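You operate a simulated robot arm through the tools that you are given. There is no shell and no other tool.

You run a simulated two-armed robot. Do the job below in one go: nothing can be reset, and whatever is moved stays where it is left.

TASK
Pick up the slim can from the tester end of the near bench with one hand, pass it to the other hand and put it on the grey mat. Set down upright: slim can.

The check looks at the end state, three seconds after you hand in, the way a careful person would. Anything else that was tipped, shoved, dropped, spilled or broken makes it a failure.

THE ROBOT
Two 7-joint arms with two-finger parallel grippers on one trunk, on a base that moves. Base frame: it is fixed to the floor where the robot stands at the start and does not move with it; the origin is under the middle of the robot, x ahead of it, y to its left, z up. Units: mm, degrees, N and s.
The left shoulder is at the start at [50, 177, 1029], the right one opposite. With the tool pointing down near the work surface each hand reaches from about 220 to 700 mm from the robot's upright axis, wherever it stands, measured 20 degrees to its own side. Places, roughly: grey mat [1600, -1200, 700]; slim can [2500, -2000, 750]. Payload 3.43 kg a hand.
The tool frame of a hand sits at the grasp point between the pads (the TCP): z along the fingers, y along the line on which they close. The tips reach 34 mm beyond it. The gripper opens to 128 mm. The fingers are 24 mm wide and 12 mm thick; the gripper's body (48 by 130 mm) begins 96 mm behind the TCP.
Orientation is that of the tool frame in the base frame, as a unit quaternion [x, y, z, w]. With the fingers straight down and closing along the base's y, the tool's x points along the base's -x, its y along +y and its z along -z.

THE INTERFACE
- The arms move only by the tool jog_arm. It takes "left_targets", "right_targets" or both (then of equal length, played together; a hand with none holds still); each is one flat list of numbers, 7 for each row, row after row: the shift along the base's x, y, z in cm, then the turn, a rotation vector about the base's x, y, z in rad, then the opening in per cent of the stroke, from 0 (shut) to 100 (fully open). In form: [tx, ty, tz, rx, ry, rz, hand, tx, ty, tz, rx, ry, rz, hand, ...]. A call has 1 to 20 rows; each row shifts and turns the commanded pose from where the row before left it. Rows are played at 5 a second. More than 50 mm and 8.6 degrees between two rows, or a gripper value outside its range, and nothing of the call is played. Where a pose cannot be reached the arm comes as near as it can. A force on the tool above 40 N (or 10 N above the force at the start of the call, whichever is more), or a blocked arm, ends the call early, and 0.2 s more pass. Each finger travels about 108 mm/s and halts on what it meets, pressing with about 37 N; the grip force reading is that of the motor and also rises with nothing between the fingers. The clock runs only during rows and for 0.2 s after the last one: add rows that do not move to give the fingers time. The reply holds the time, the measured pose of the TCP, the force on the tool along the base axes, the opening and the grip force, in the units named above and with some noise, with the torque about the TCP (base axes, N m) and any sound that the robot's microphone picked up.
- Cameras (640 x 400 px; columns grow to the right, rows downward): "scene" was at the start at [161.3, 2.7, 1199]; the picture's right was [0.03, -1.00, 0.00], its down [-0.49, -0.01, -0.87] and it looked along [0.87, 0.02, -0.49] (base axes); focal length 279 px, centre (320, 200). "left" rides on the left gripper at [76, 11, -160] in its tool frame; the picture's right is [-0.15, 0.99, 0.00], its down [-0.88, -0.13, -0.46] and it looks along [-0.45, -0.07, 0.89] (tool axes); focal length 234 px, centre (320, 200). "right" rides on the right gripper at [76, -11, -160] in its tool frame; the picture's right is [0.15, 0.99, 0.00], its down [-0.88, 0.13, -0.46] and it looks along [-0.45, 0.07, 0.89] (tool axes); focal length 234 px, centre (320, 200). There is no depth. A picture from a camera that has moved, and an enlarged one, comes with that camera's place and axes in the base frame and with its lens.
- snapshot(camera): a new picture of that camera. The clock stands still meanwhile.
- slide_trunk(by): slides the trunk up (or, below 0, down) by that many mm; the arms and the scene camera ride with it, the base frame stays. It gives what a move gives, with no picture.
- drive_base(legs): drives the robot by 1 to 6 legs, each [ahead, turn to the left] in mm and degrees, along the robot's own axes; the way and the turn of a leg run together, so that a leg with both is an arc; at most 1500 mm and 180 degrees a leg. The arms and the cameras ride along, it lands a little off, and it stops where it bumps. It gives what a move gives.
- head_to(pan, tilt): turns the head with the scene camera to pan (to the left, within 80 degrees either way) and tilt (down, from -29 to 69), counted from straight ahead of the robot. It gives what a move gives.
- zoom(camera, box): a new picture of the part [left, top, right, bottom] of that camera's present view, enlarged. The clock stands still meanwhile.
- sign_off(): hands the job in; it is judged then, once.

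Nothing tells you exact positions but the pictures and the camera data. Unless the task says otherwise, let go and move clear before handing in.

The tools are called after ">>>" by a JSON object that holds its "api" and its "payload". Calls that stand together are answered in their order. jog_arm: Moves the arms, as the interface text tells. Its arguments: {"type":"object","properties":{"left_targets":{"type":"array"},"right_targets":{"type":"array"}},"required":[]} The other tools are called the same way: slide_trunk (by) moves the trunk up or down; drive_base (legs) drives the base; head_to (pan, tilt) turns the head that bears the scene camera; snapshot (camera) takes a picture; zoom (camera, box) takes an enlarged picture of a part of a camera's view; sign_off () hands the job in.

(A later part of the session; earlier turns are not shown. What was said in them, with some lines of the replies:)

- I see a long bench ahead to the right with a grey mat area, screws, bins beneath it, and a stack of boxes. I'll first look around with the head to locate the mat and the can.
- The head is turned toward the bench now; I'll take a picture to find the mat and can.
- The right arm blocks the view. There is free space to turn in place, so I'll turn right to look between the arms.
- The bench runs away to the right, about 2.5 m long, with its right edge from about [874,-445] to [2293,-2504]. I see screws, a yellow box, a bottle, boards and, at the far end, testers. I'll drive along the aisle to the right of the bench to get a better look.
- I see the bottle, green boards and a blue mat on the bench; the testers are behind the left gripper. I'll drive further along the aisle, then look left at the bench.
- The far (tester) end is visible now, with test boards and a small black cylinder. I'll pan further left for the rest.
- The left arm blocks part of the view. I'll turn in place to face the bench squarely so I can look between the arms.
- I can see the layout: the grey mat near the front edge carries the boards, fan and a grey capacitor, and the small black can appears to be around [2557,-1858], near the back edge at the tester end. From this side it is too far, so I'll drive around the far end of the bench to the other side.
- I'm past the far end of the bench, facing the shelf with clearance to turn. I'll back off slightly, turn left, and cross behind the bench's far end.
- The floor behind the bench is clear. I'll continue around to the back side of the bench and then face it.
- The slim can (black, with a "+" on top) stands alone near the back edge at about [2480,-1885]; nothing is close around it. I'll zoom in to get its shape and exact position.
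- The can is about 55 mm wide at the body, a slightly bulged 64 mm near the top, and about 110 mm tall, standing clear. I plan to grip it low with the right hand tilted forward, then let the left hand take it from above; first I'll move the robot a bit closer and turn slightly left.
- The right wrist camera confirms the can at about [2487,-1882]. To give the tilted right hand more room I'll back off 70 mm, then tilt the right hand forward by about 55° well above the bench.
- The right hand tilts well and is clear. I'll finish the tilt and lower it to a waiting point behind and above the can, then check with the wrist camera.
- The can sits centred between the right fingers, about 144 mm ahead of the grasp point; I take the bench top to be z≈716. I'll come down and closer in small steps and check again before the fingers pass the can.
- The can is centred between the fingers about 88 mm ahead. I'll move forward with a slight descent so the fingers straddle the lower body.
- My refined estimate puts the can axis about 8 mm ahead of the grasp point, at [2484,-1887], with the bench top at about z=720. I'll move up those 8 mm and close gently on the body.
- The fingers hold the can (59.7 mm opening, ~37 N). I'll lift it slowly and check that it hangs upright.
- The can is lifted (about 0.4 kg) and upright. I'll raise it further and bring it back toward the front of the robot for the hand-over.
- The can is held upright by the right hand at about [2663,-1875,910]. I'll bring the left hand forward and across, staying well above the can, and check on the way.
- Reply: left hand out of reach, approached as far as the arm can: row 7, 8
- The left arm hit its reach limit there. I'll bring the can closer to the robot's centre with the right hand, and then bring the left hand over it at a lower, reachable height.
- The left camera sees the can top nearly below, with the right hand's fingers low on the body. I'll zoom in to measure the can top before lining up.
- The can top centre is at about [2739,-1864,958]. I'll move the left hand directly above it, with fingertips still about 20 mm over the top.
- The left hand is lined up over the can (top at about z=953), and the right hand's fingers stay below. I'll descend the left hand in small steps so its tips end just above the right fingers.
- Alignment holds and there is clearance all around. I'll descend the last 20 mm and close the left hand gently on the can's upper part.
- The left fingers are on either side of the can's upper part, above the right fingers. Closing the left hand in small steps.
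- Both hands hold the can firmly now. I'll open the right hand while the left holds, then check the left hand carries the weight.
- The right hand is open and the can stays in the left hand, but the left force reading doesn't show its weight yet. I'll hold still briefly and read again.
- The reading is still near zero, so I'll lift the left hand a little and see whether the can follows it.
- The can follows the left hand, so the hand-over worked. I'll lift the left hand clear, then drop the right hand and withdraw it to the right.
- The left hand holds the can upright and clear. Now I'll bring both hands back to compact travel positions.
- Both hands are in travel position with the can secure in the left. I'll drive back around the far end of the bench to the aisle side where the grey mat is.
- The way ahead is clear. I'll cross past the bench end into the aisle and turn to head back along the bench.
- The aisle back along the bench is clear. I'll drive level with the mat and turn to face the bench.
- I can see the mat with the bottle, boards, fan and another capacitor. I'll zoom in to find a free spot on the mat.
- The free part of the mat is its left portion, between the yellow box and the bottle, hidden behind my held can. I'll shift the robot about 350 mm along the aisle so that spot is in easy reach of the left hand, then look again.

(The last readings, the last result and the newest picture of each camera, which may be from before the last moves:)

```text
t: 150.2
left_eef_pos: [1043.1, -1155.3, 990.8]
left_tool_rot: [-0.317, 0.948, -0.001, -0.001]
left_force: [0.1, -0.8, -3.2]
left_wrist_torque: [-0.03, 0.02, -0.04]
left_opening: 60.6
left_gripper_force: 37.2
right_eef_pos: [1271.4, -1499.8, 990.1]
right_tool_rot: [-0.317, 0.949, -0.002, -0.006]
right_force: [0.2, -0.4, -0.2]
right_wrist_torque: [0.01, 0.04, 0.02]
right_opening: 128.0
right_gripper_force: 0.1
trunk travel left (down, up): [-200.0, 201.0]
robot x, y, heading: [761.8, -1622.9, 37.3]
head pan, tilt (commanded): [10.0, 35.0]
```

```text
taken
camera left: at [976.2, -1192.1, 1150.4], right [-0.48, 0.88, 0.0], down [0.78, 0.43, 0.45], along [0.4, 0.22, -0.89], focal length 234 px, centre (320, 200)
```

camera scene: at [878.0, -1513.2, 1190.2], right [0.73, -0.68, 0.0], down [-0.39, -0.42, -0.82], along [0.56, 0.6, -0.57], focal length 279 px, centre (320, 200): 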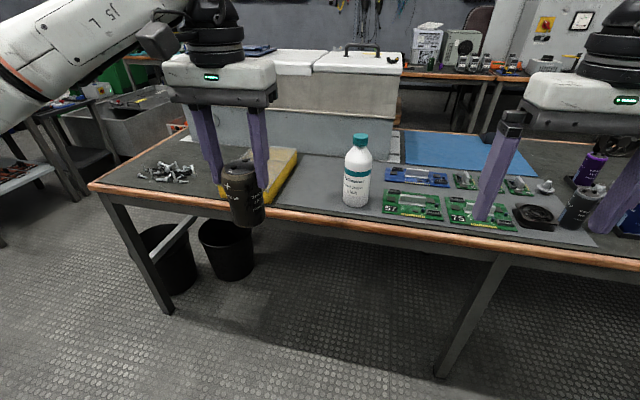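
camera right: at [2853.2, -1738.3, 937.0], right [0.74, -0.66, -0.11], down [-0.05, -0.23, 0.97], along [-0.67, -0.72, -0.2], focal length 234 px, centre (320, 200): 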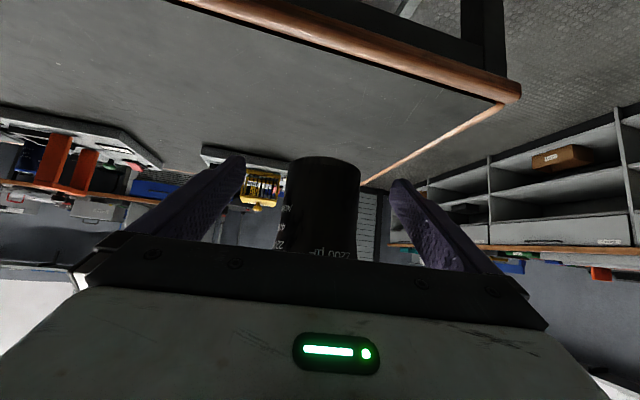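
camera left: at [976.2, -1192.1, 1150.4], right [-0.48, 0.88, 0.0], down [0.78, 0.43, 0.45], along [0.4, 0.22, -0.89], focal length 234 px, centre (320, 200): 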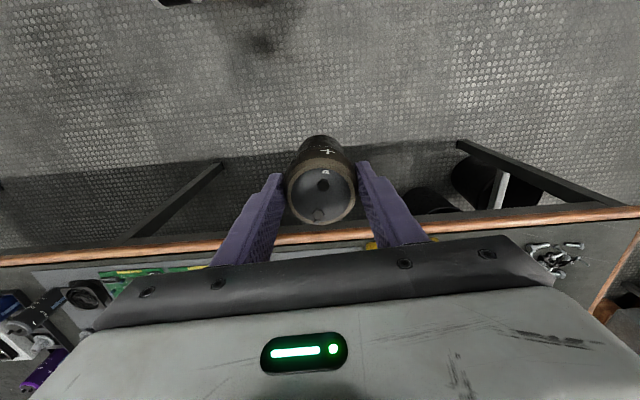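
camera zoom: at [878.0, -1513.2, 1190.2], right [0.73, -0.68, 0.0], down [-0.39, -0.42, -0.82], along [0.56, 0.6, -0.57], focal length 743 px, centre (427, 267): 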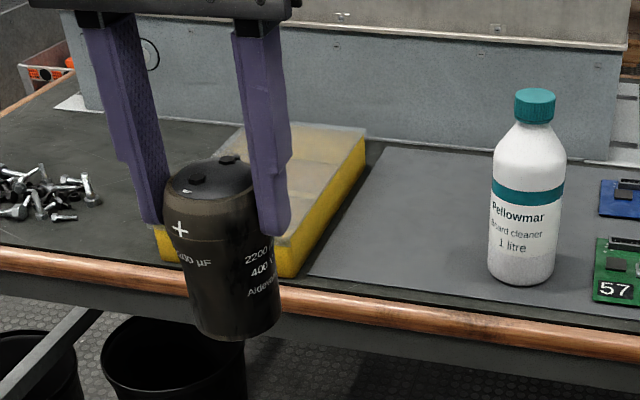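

Now I see the free mat area clearly: its front-left corner is about [1230,-945], and the bottle stands near [1413,-1092]. I'll aim for a spot around [1405,-938], well clear of the bottle and the yellow box, and drive straight forward 320 mm.

>>> {"api": "drive_base", "payload": {"legs": [[200, 0], [120, 0]]}}

>>> {"api": "snapshot", "payload": {"camera": "scene"}}

>>> {"api": "snapshot", "payload": {"camera": "left"}}

```text
t: 152.7
left_eef_pos: [1299.3, -967.0, 991.0]
left_tool_rot: [-0.314, 0.949, -0.001, 0.0]
left_force: [0.3, 0.5, -3.5]
left_wrist_torque: [-0.03, -0.02, 0.0]
left_opening: 61.0
left_gripper_force: 37.2
right_eef_pos: [1526.3, -1311.6, 990.7]
right_tool_rot: [-0.313, 0.95, -0.002, -0.005]
right_force: [0.5, 0.5, -0.2]
right_wrist_torque: [-0.04, 0.01, 0.0]
right_opening: 127.9
right_gripper_force: 0.3
trunk travel left (down, up): [-200.0, 201.0]
robot x, y, heading: [1014.4, -1433.5, 36.9]
head pan, tilt (commanded): [10.0, 35.0]
```

```text
taken
camera scene: at [1132.8, -1323.4, 1190.0], right [0.73, -0.69, 0.0], down [-0.39, -0.42, -0.82], along [0.56, 0.6, -0.57], focal length 279 px, centre (320, 200)
```

scene: 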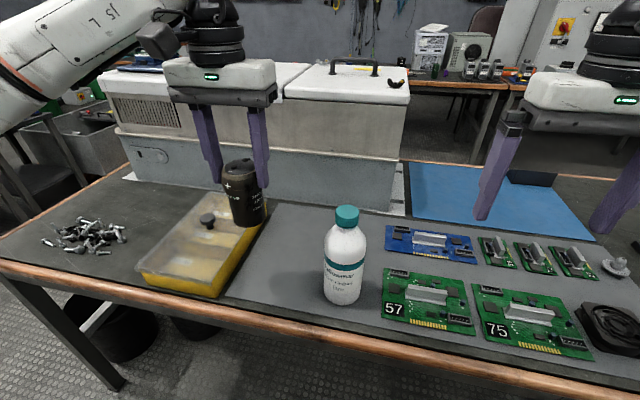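

```text
taken
camera left: at [1232.6, -1002.8, 1150.3], right [-0.47, 0.88, 0.0], down [0.78, 0.42, 0.45], along [0.4, 0.21, -0.89], focal length 234 px, centre (320, 200)
```

left: 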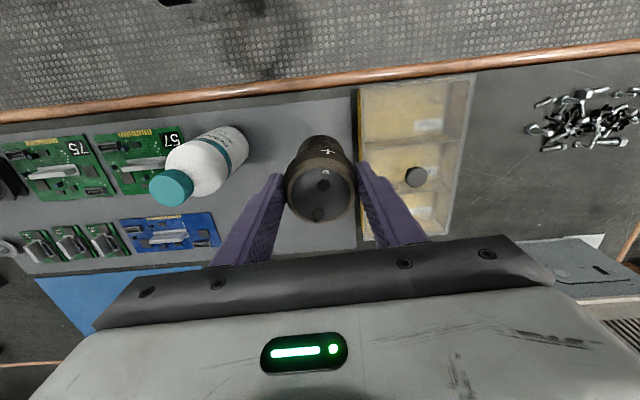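

The left hand is over the mat, and both cameras show the free area between the bottle and the yellow box. I'll shift the can about 100 mm further over the mat, still high.

>>> {"api": "jog_arm", "payload": {"left_targets": [2.5, 0.58, 0, 0, 0, 0, 30, 2.5, 0.58, 0, 0, 0, 0, 30, 2.5, 0.58, 0, 0, 0, 0, 30, 2.5, 0.58, 0, 0, 0, 0, 30]}}

>>> {"api": "snapshot", "payload": {"camera": "scene"}}

>>> {"api": "snapshot", "payload": {"camera": "left"}}

```text
t: 153.7
left_eef_pos: [1401.2, -944.2, 994.2]
left_tool_rot: [-0.314, 0.949, 0.0, 0.0]
left_force: [0.5, 0.4, -2.9]
left_wrist_torque: [-0.04, 0.01, 0.0]
left_opening: 60.6
left_gripper_force: 37.1
right_eef_pos: [1527.3, -1312.7, 991.3]
right_tool_rot: [-0.313, 0.95, -0.001, -0.005]
right_force: [0.1, -0.2, 0.2]
right_wrist_torque: [0.01, 0.02, -0.01]
right_opening: 128.0
right_gripper_force: 0.0
trunk travel left (down, up): [-200.0, 201.0]
robot x, y, heading: [1012.9, -1428.6, 36.8]
head pan, tilt (commanded): [10.0, 35.0]
```

```text
taken
camera scene: at [1132.8, -1324.0, 1190.1], right [0.73, -0.69, 0.0], down [-0.39, -0.42, -0.82], along [0.56, 0.6, -0.57], focal length 279 px, centre (320, 200)
```

scene: 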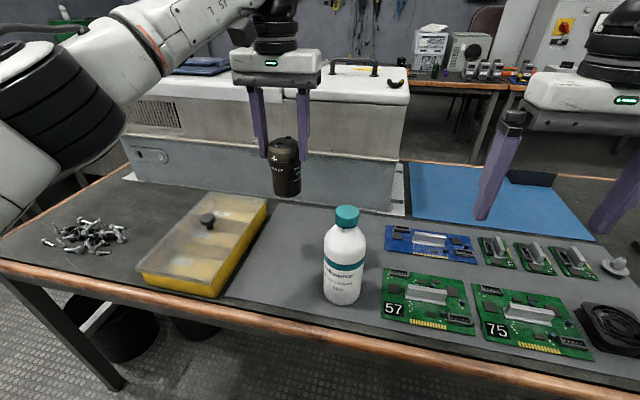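

```text
taken
camera left: at [1333.5, -980.5, 1151.9], right [-0.47, 0.88, 0.0], down [0.78, 0.42, 0.46], along [0.4, 0.21, -0.89], focal length 234 px, centre (320, 200)
```

left: 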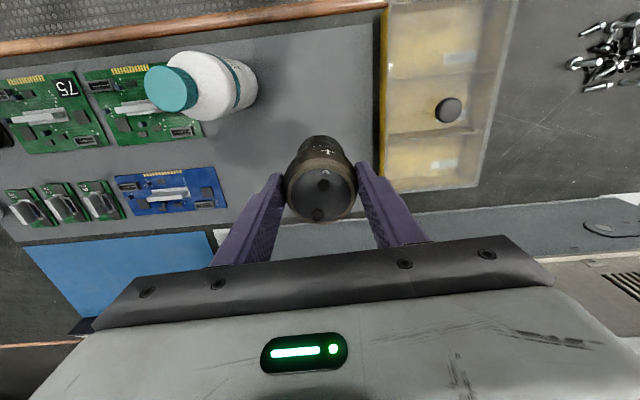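

The can is over the middle of the free area. I'll lower it most of the way, keeping it straight, and check before the final approach.

>>> {"api": "jog_arm", "payload": {"left_targets": [0, 0, -2.5, 0, 0, 0, 30, 0, 0, -2.5, 0, 0, 0, 30, 0, 0, -2.5, 0, 0, 0, 30, 0, 0, -2.5, 0, 0, 0, 30, 0, 0, -2.0, 0, 0, 0, 30, 0, 0, -1.5, 0, 0, 0, 30]}}

>>> {"api": "snapshot", "payload": {"camera": "left"}}

>>> {"api": "zoom", "payload": {"camera": "scene", "box": [200, 150, 400, 275]}}

>>> {"api": "snapshot", "payload": {"camera": "scene"}}

```text
t: 155.1
left_eef_pos: [1399.6, -943.1, 856.6]
left_tool_rot: [-0.315, 0.949, -0.001, 0.0]
left_force: [0.1, -0.8, -3.7]
left_wrist_torque: [-0.01, -0.02, -0.03]
left_opening: 60.6
left_gripper_force: 37.2
right_eef_pos: [1526.4, -1312.0, 990.9]
right_tool_rot: [-0.313, 0.95, -0.002, -0.005]
right_force: [-0.3, -0.2, -0.9]
right_wrist_torque: [-0.04, -0.04, -0.02]
right_opening: 127.9
right_gripper_force: 0.1
trunk travel left (down, up): [-200.0, 201.0]
robot x, y, heading: [1018.8, -1431.3, 36.6]
head pan, tilt (commanded): [10.0, 35.0]
```

```text
taken
camera left: at [1333.0, -979.8, 1015.1], right [-0.47, 0.88, 0.0], down [0.78, 0.42, 0.45], along [0.4, 0.21, -0.89], focal length 234 px, centre (320, 200)
```

left: 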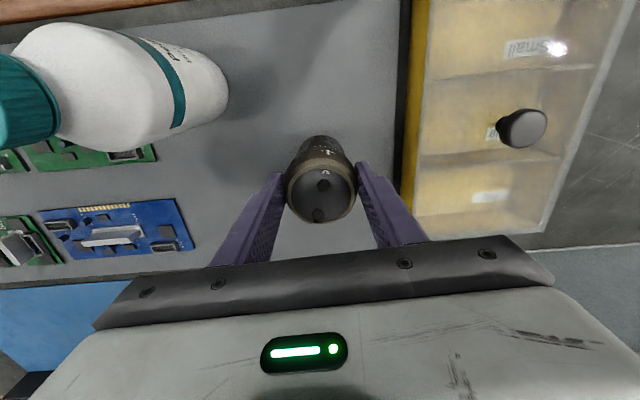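

```text
3.20 times, centred on (300, 212) of scene
camera zoom: at [1132.5, -1323.6, 1190.1], right [0.73, -0.69, 0.0], down [-0.39, -0.42, -0.82], along [0.56, 0.6, -0.57], focal length 892 px, centre (384, 160)
```

zoom: 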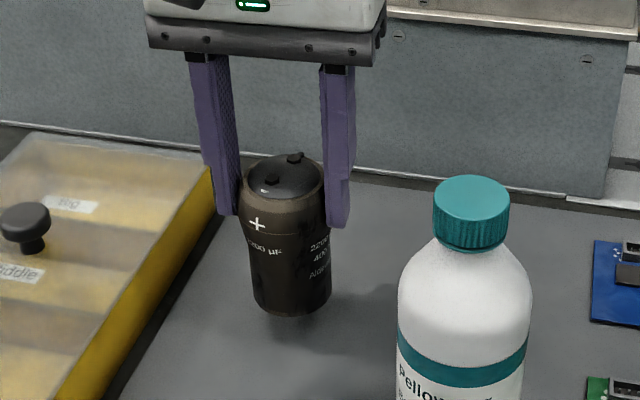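

```text
taken
camera scene: at [1132.5, -1323.6, 1190.1], right [0.73, -0.69, 0.0], down [-0.39, -0.42, -0.82], along [0.56, 0.6, -0.57], focal length 279 px, centre (320, 200)
```

scene: 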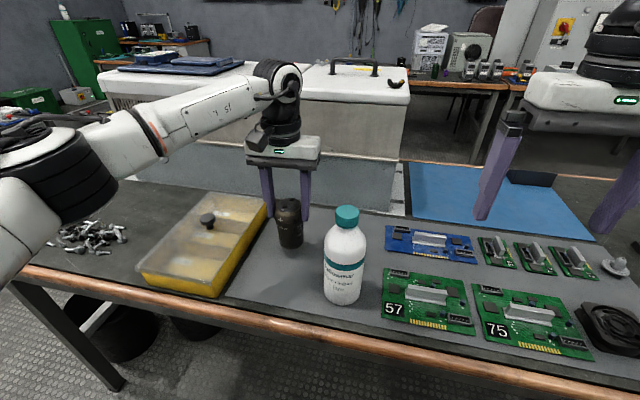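

The can hangs upright just above the mat, clear of the bottle and box. I'll lower the last few centimetres in small steps and watch for contact.

>>> {"api": "jog_arm", "payload": {"left_targets": [0, 0, -1.0, 0, 0, 0, 30, 0, 0, -1.0, 0, 0, 0, 30, 0, 0, -0.3, 0, 0, 0, 30]}}

>>> {"api": "jog_arm", "payload": {"left_targets": [0, 0, -0.2, 0, 0, 0, 30, 0, 0, -0.2, 0, 0, 0, 30]}}

```text
t: 155.9
left_eef_pos: [1399.7, -943.5, 832.9]
left_tool_rot: [-0.315, 0.949, -0.001, -0.001]
left_force: [-1.1, 0.2, -3.0]
left_wrist_torque: [0.0, 0.01, 0.02]
left_opening: 60.6
left_gripper_force: 36.8
right_eef_pos: [1526.8, -1312.9, 990.9]
right_tool_rot: [-0.314, 0.95, -0.002, -0.004]
right_force: [0.9, 1.0, 0.1]
right_wrist_torque: [0.0, 0.0, -0.04]
right_opening: 128.1
right_gripper_force: 0.2
trunk travel left (down, up): [-200.0, 201.0]
robot x, y, heading: [1013.6, -1428.7, 36.8]
head pan, tilt (commanded): [10.0, 35.0]
```

```text
t: 156.5
left_eef_pos: [1400.0, -944.9, 830.2]
left_tool_rot: [-0.315, 0.949, 0.0, -0.001]
left_force: [0.6, 0.1, -4.1]
left_wrist_torque: [0.01, 0.03, 0.0]
left_opening: 60.5
left_gripper_force: 36.7
right_eef_pos: [1526.3, -1313.8, 991.5]
right_tool_rot: [-0.314, 0.949, -0.002, -0.005]
right_force: [0.5, -0.2, -0.4]
right_wrist_torque: [0.0, 0.02, 0.01]
right_opening: 127.8
right_gripper_force: 0.0
trunk travel left (down, up): [-200.0, 201.0]
robot x, y, heading: [1013.7, -1427.1, 36.6]
head pan, tilt (commanded): [10.0, 35.0]
```

No contact yet at z≈830; the weight still hangs on the left hand. Continuing in 1–2 mm steps.

>>> {"api": "jog_arm", "payload": {"left_targets": [0, 0, -0.15, 0, 0, 0, 30, 0, 0, -0.15, 0, 0, 0, 30]}}

>>> {"api": "zoom", "payload": {"camera": "scene", "box": [240, 180, 360, 255]}}

```text
t: 157.1
left_eef_pos: [1399.7, -943.5, 827.5]
left_tool_rot: [-0.315, 0.949, -0.001, 0.0]
left_force: [-1.4, 0.7, 2.4]
left_wrist_torque: [-0.16, 0.23, 0.0]
left_opening: 61.0
left_gripper_force: 37.2
right_eef_pos: [1526.4, -1311.3, 991.5]
right_tool_rot: [-0.313, 0.95, -0.001, -0.004]
right_force: [-0.5, 0.7, -0.3]
right_wrist_torque: [-0.02, -0.03, -0.01]
right_opening: 128.3
right_gripper_force: 0.0
trunk travel left (down, up): [-200.0, 201.0]
robot x, y, heading: [1012.8, -1430.5, 36.9]
head pan, tilt (commanded): [10.0, 35.0]
```

```text
5.33 times, centred on (300, 218) of scene
camera zoom: at [1132.0, -1324.1, 1190.4], right [0.73, -0.69, 0.0], down [-0.39, -0.42, -0.82], along [0.56, 0.6, -0.57], focal length 1487 px, centre (427, 107)
```

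zoom: 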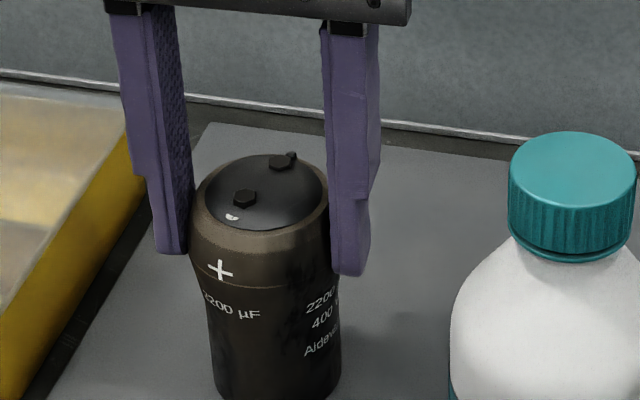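

The can has touched the mat (about +2 N), with a slight tilt torque toward the robot side. I'll press about 1 mm more to settle its base flat before releasing.

>>> {"api": "jog_arm", "payload": {"left_targets": [0, 0, -0.1, 0, 0, 0, 30, 0, 0, 0, 0, 0, 0, 30]}}

```text
t: 157.7
left_eef_pos: [1400.3, -943.7, 828.2]
left_tool_rot: [-0.316, 0.949, -0.002, 0.002]
left_force: [-1.9, 3.1, 15.6]
left_wrist_torque: [-0.05, 0.43, -0.03]
left_opening: 60.3
left_gripper_force: 37.1
right_eef_pos: [1525.9, -1313.3, 992.0]
right_tool_rot: [-0.313, 0.95, -0.001, -0.004]
right_force: [-0.8, 0.1, 0.3]
right_wrist_torque: [0.01, 0.0, 0.01]
right_opening: 127.8
right_gripper_force: 0.0
trunk travel left (down, up): [-200.0, 201.0]
robot x, y, heading: [1013.7, -1430.1, 36.9]
head pan, tilt (commanded): [10.0, 35.0]
```

The base is now essentially flat (contact centred). I'll relieve the pressure slightly and open the hand slowly.

>>> {"api": "jog_arm", "payload": {"left_targets": [0, 0, 0.07, 0, 0, 0, 30, 0, 0, 0, 0, 0, 0, 46, 0, 0, 0, 0, 0, 0, 49, 0, 0, 0, 0, 0, 0, 53, 0, 0, 0, 0, 0, 0, 58, 0, 0, 0, 0, 0, 0, 66, 0, 0, 0, 0, 0, 0, 75]}}

>>> {"api": "zoom", "payload": {"camera": "scene", "box": [240, 180, 360, 255]}}

>>> {"api": "snapshot", "payload": {"camera": "left"}}

```text
t: 159.3
left_eef_pos: [1399.5, -943.2, 827.2]
left_tool_rot: [-0.315, 0.949, -0.001, 0.0]
left_force: [0.6, 1.4, 1.0]
left_wrist_torque: [0.01, 0.01, 0.03]
left_opening: 95.9
left_gripper_force: 0.1
right_eef_pos: [1526.7, -1313.1, 991.3]
right_tool_rot: [-0.313, 0.95, -0.002, -0.005]
right_force: [0.4, 0.1, 0.0]
right_wrist_torque: [0.01, -0.02, 0.02]
right_opening: 127.9
right_gripper_force: 0.0
trunk travel left (down, up): [-200.0, 201.0]
robot x, y, heading: [1019.7, -1433.7, 36.8]
head pan, tilt (commanded): [10.0, 35.0]
```

```text
5.33 times, centred on (300, 218) of scene
camera zoom: at [1132.3, -1323.9, 1190.2], right [0.73, -0.69, 0.0], down [-0.39, -0.42, -0.82], along [0.56, 0.6, -0.57], focal length 1487 px, centre (427, 107)
```

zoom: 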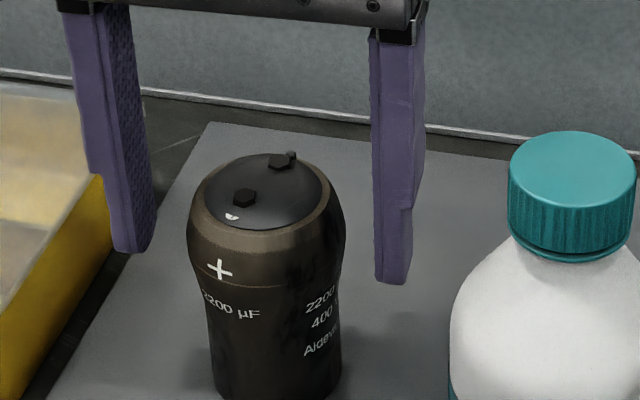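

```text
taken
camera left: at [1332.0, -979.9, 985.5], right [-0.47, 0.88, 0.0], down [0.78, 0.42, 0.46], along [0.4, 0.21, -0.89], focal length 234 px, centre (320, 200)
```

left: 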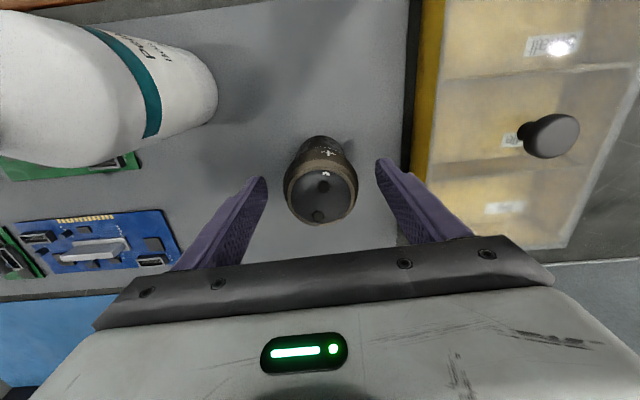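

The can stands free and upright on the mat. I'll raise the left hand straight up, keeping the present opening.

>>> {"api": "jog_arm", "payload": {"left_targets": [0, 0, 1.0, 0, 0, 0, 75, 0, 0, 1.5, 0, 0, 0, 75, 0, 0, 2.0, 0, 0, 0, 75, 0, 0, 2.5, 0, 0, 0, 75, 0, 0, 2.5, 0, 0, 0, 75, 0, 0, 2.5, 0, 0, 0, 75, 0, 0, 2.5, 0, 0, 0, 75]}}

>>> {"api": "snapshot", "payload": {"camera": "scene"}}

>>> {"api": "zoom", "payload": {"camera": "scene", "box": [220, 180, 380, 280]}}

>>> {"api": "snapshot", "payload": {"camera": "left"}}

```text
t: 160.9
left_eef_pos: [1397.5, -943.4, 973.2]
left_tool_rot: [-0.315, 0.949, -0.001, 0.0]
left_force: [0.6, -0.1, 0.1]
left_wrist_torque: [-0.01, -0.03, 0.01]
left_opening: 96.0
left_gripper_force: 0.1
right_eef_pos: [1527.8, -1312.4, 991.7]
right_tool_rot: [-0.313, 0.95, -0.003, -0.004]
right_force: [0.1, 1.0, -0.8]
right_wrist_torque: [0.02, 0.02, -0.04]
right_opening: 128.1
right_gripper_force: 0.1
trunk travel left (down, up): [-200.0, 201.0]
robot x, y, heading: [1017.4, -1426.6, 36.8]
head pan, tilt (commanded): [10.0, 35.0]
```

```text
taken
camera scene: at [1132.2, -1324.1, 1190.2], right [0.73, -0.69, 0.0], down [-0.39, -0.42, -0.82], along [0.56, 0.6, -0.57], focal length 279 px, centre (320, 200)
```

scene: 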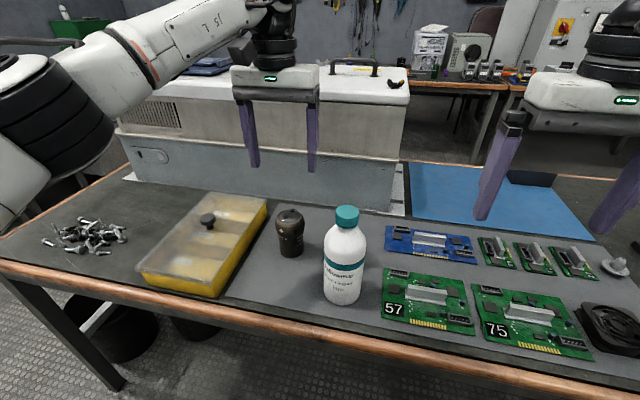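

```text
4.00 times, centred on (300, 230) of scene
camera zoom: at [1132.2, -1324.1, 1190.2], right [0.73, -0.69, 0.0], down [-0.39, -0.42, -0.82], along [0.56, 0.6, -0.57], focal length 1115 px, centre (400, 80)
```

zoom: 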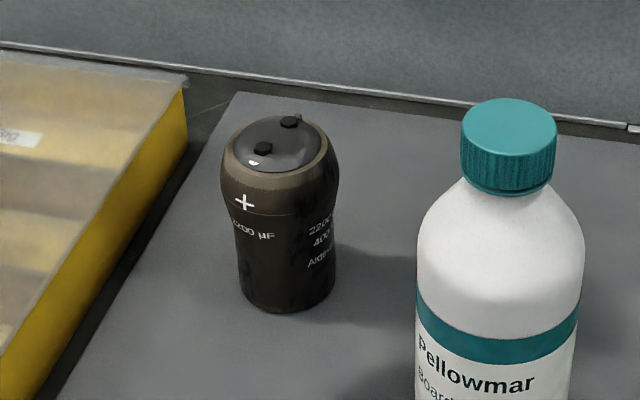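

```text
taken
camera left: at [1329.9, -980.1, 1132.0], right [-0.47, 0.88, 0.0], down [0.78, 0.42, 0.46], along [0.4, 0.21, -0.89], focal length 234 px, centre (320, 200)
```

left: 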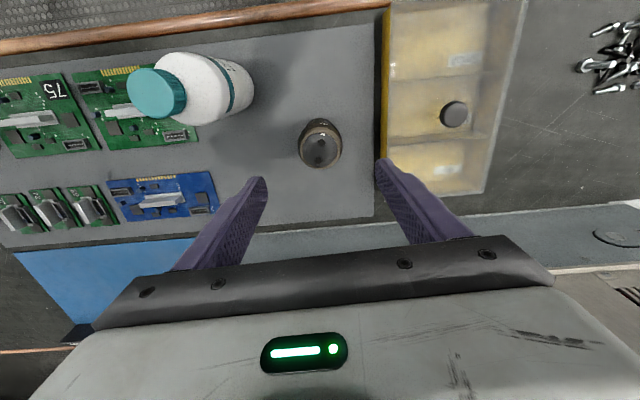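

The can stands upright on the grey mat, everything else undisturbed. I'll back the robot straight away from the bench and take a last look.

>>> {"api": "drive_base", "payload": {"legs": [[-320, 0]]}}

>>> {"api": "snapshot", "payload": {"camera": "scene"}}

>>> {"api": "zoom", "payload": {"camera": "scene", "box": [200, 120, 440, 270]}}

```text
t: 163.0
left_eef_pos: [1135.5, -1136.9, 972.9]
left_tool_rot: [-0.316, 0.949, -0.001, 0.0]
left_force: [0.3, -0.2, 0.1]
left_wrist_torque: [0.01, -0.04, -0.01]
left_opening: 96.3
left_gripper_force: 0.0
right_eef_pos: [1266.3, -1504.0, 991.8]
right_tool_rot: [-0.315, 0.949, -0.002, -0.005]
right_force: [0.4, -0.5, 0.3]
right_wrist_torque: [0.02, -0.03, -0.01]
right_opening: 128.1
right_gripper_force: 0.1
trunk travel left (down, up): [-200.0, 201.0]
robot x, y, heading: [755.1, -1623.9, 37.3]
head pan, tilt (commanded): [10.0, 35.0]
```

```text
taken
camera scene: at [872.5, -1517.9, 1190.3], right [0.73, -0.68, 0.0], down [-0.39, -0.42, -0.82], along [0.56, 0.6, -0.57], focal length 279 px, centre (320, 200)
```

scene: 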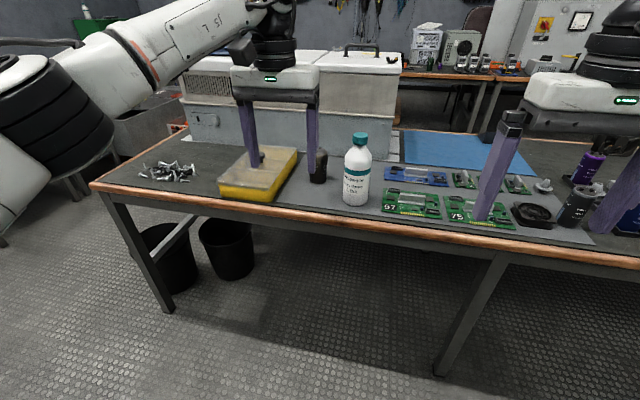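

```text
2.67 times, centred on (320, 195) of scene
camera zoom: at [872.5, -1517.9, 1190.3], right [0.73, -0.68, 0.0], down [-0.39, -0.42, -0.82], along [0.56, 0.6, -0.57], focal length 743 px, centre (320, 213)
```

zoom: 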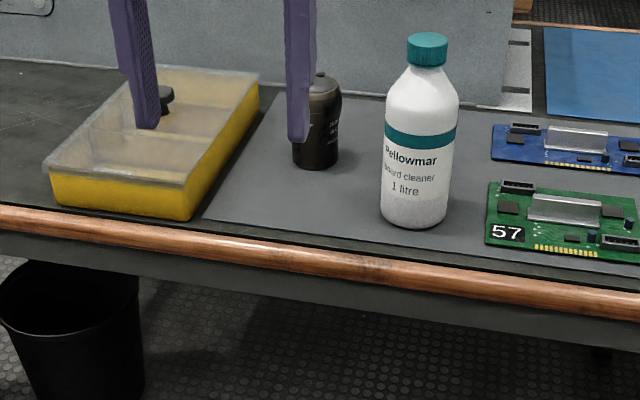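

The slim can is standing upright on the grey mat, between the yellow box and the bottle. Both hands are empty and clear of the bench, and the last picture shows nothing else moved, so I'm handing in.

>>> {"api": "sign_off", "payload": {}}

```text
The job is handed in.
```

The slim can is standing upright on the grey mat, in the free area between the yellow box and the cleaner bottle. I picked it up at the tester end with the right hand, passed it to the left hand and set it down with the left. Both hands have let go and the robot is backed away from the bench.

The last pictures show the things on and around the mat undisturbed. I didn't look again at the far end of the bench after leaving it, but the arms hit nothing there and the items were still in place as I drove off. The job is handed in; I haven't seen the result of the check.
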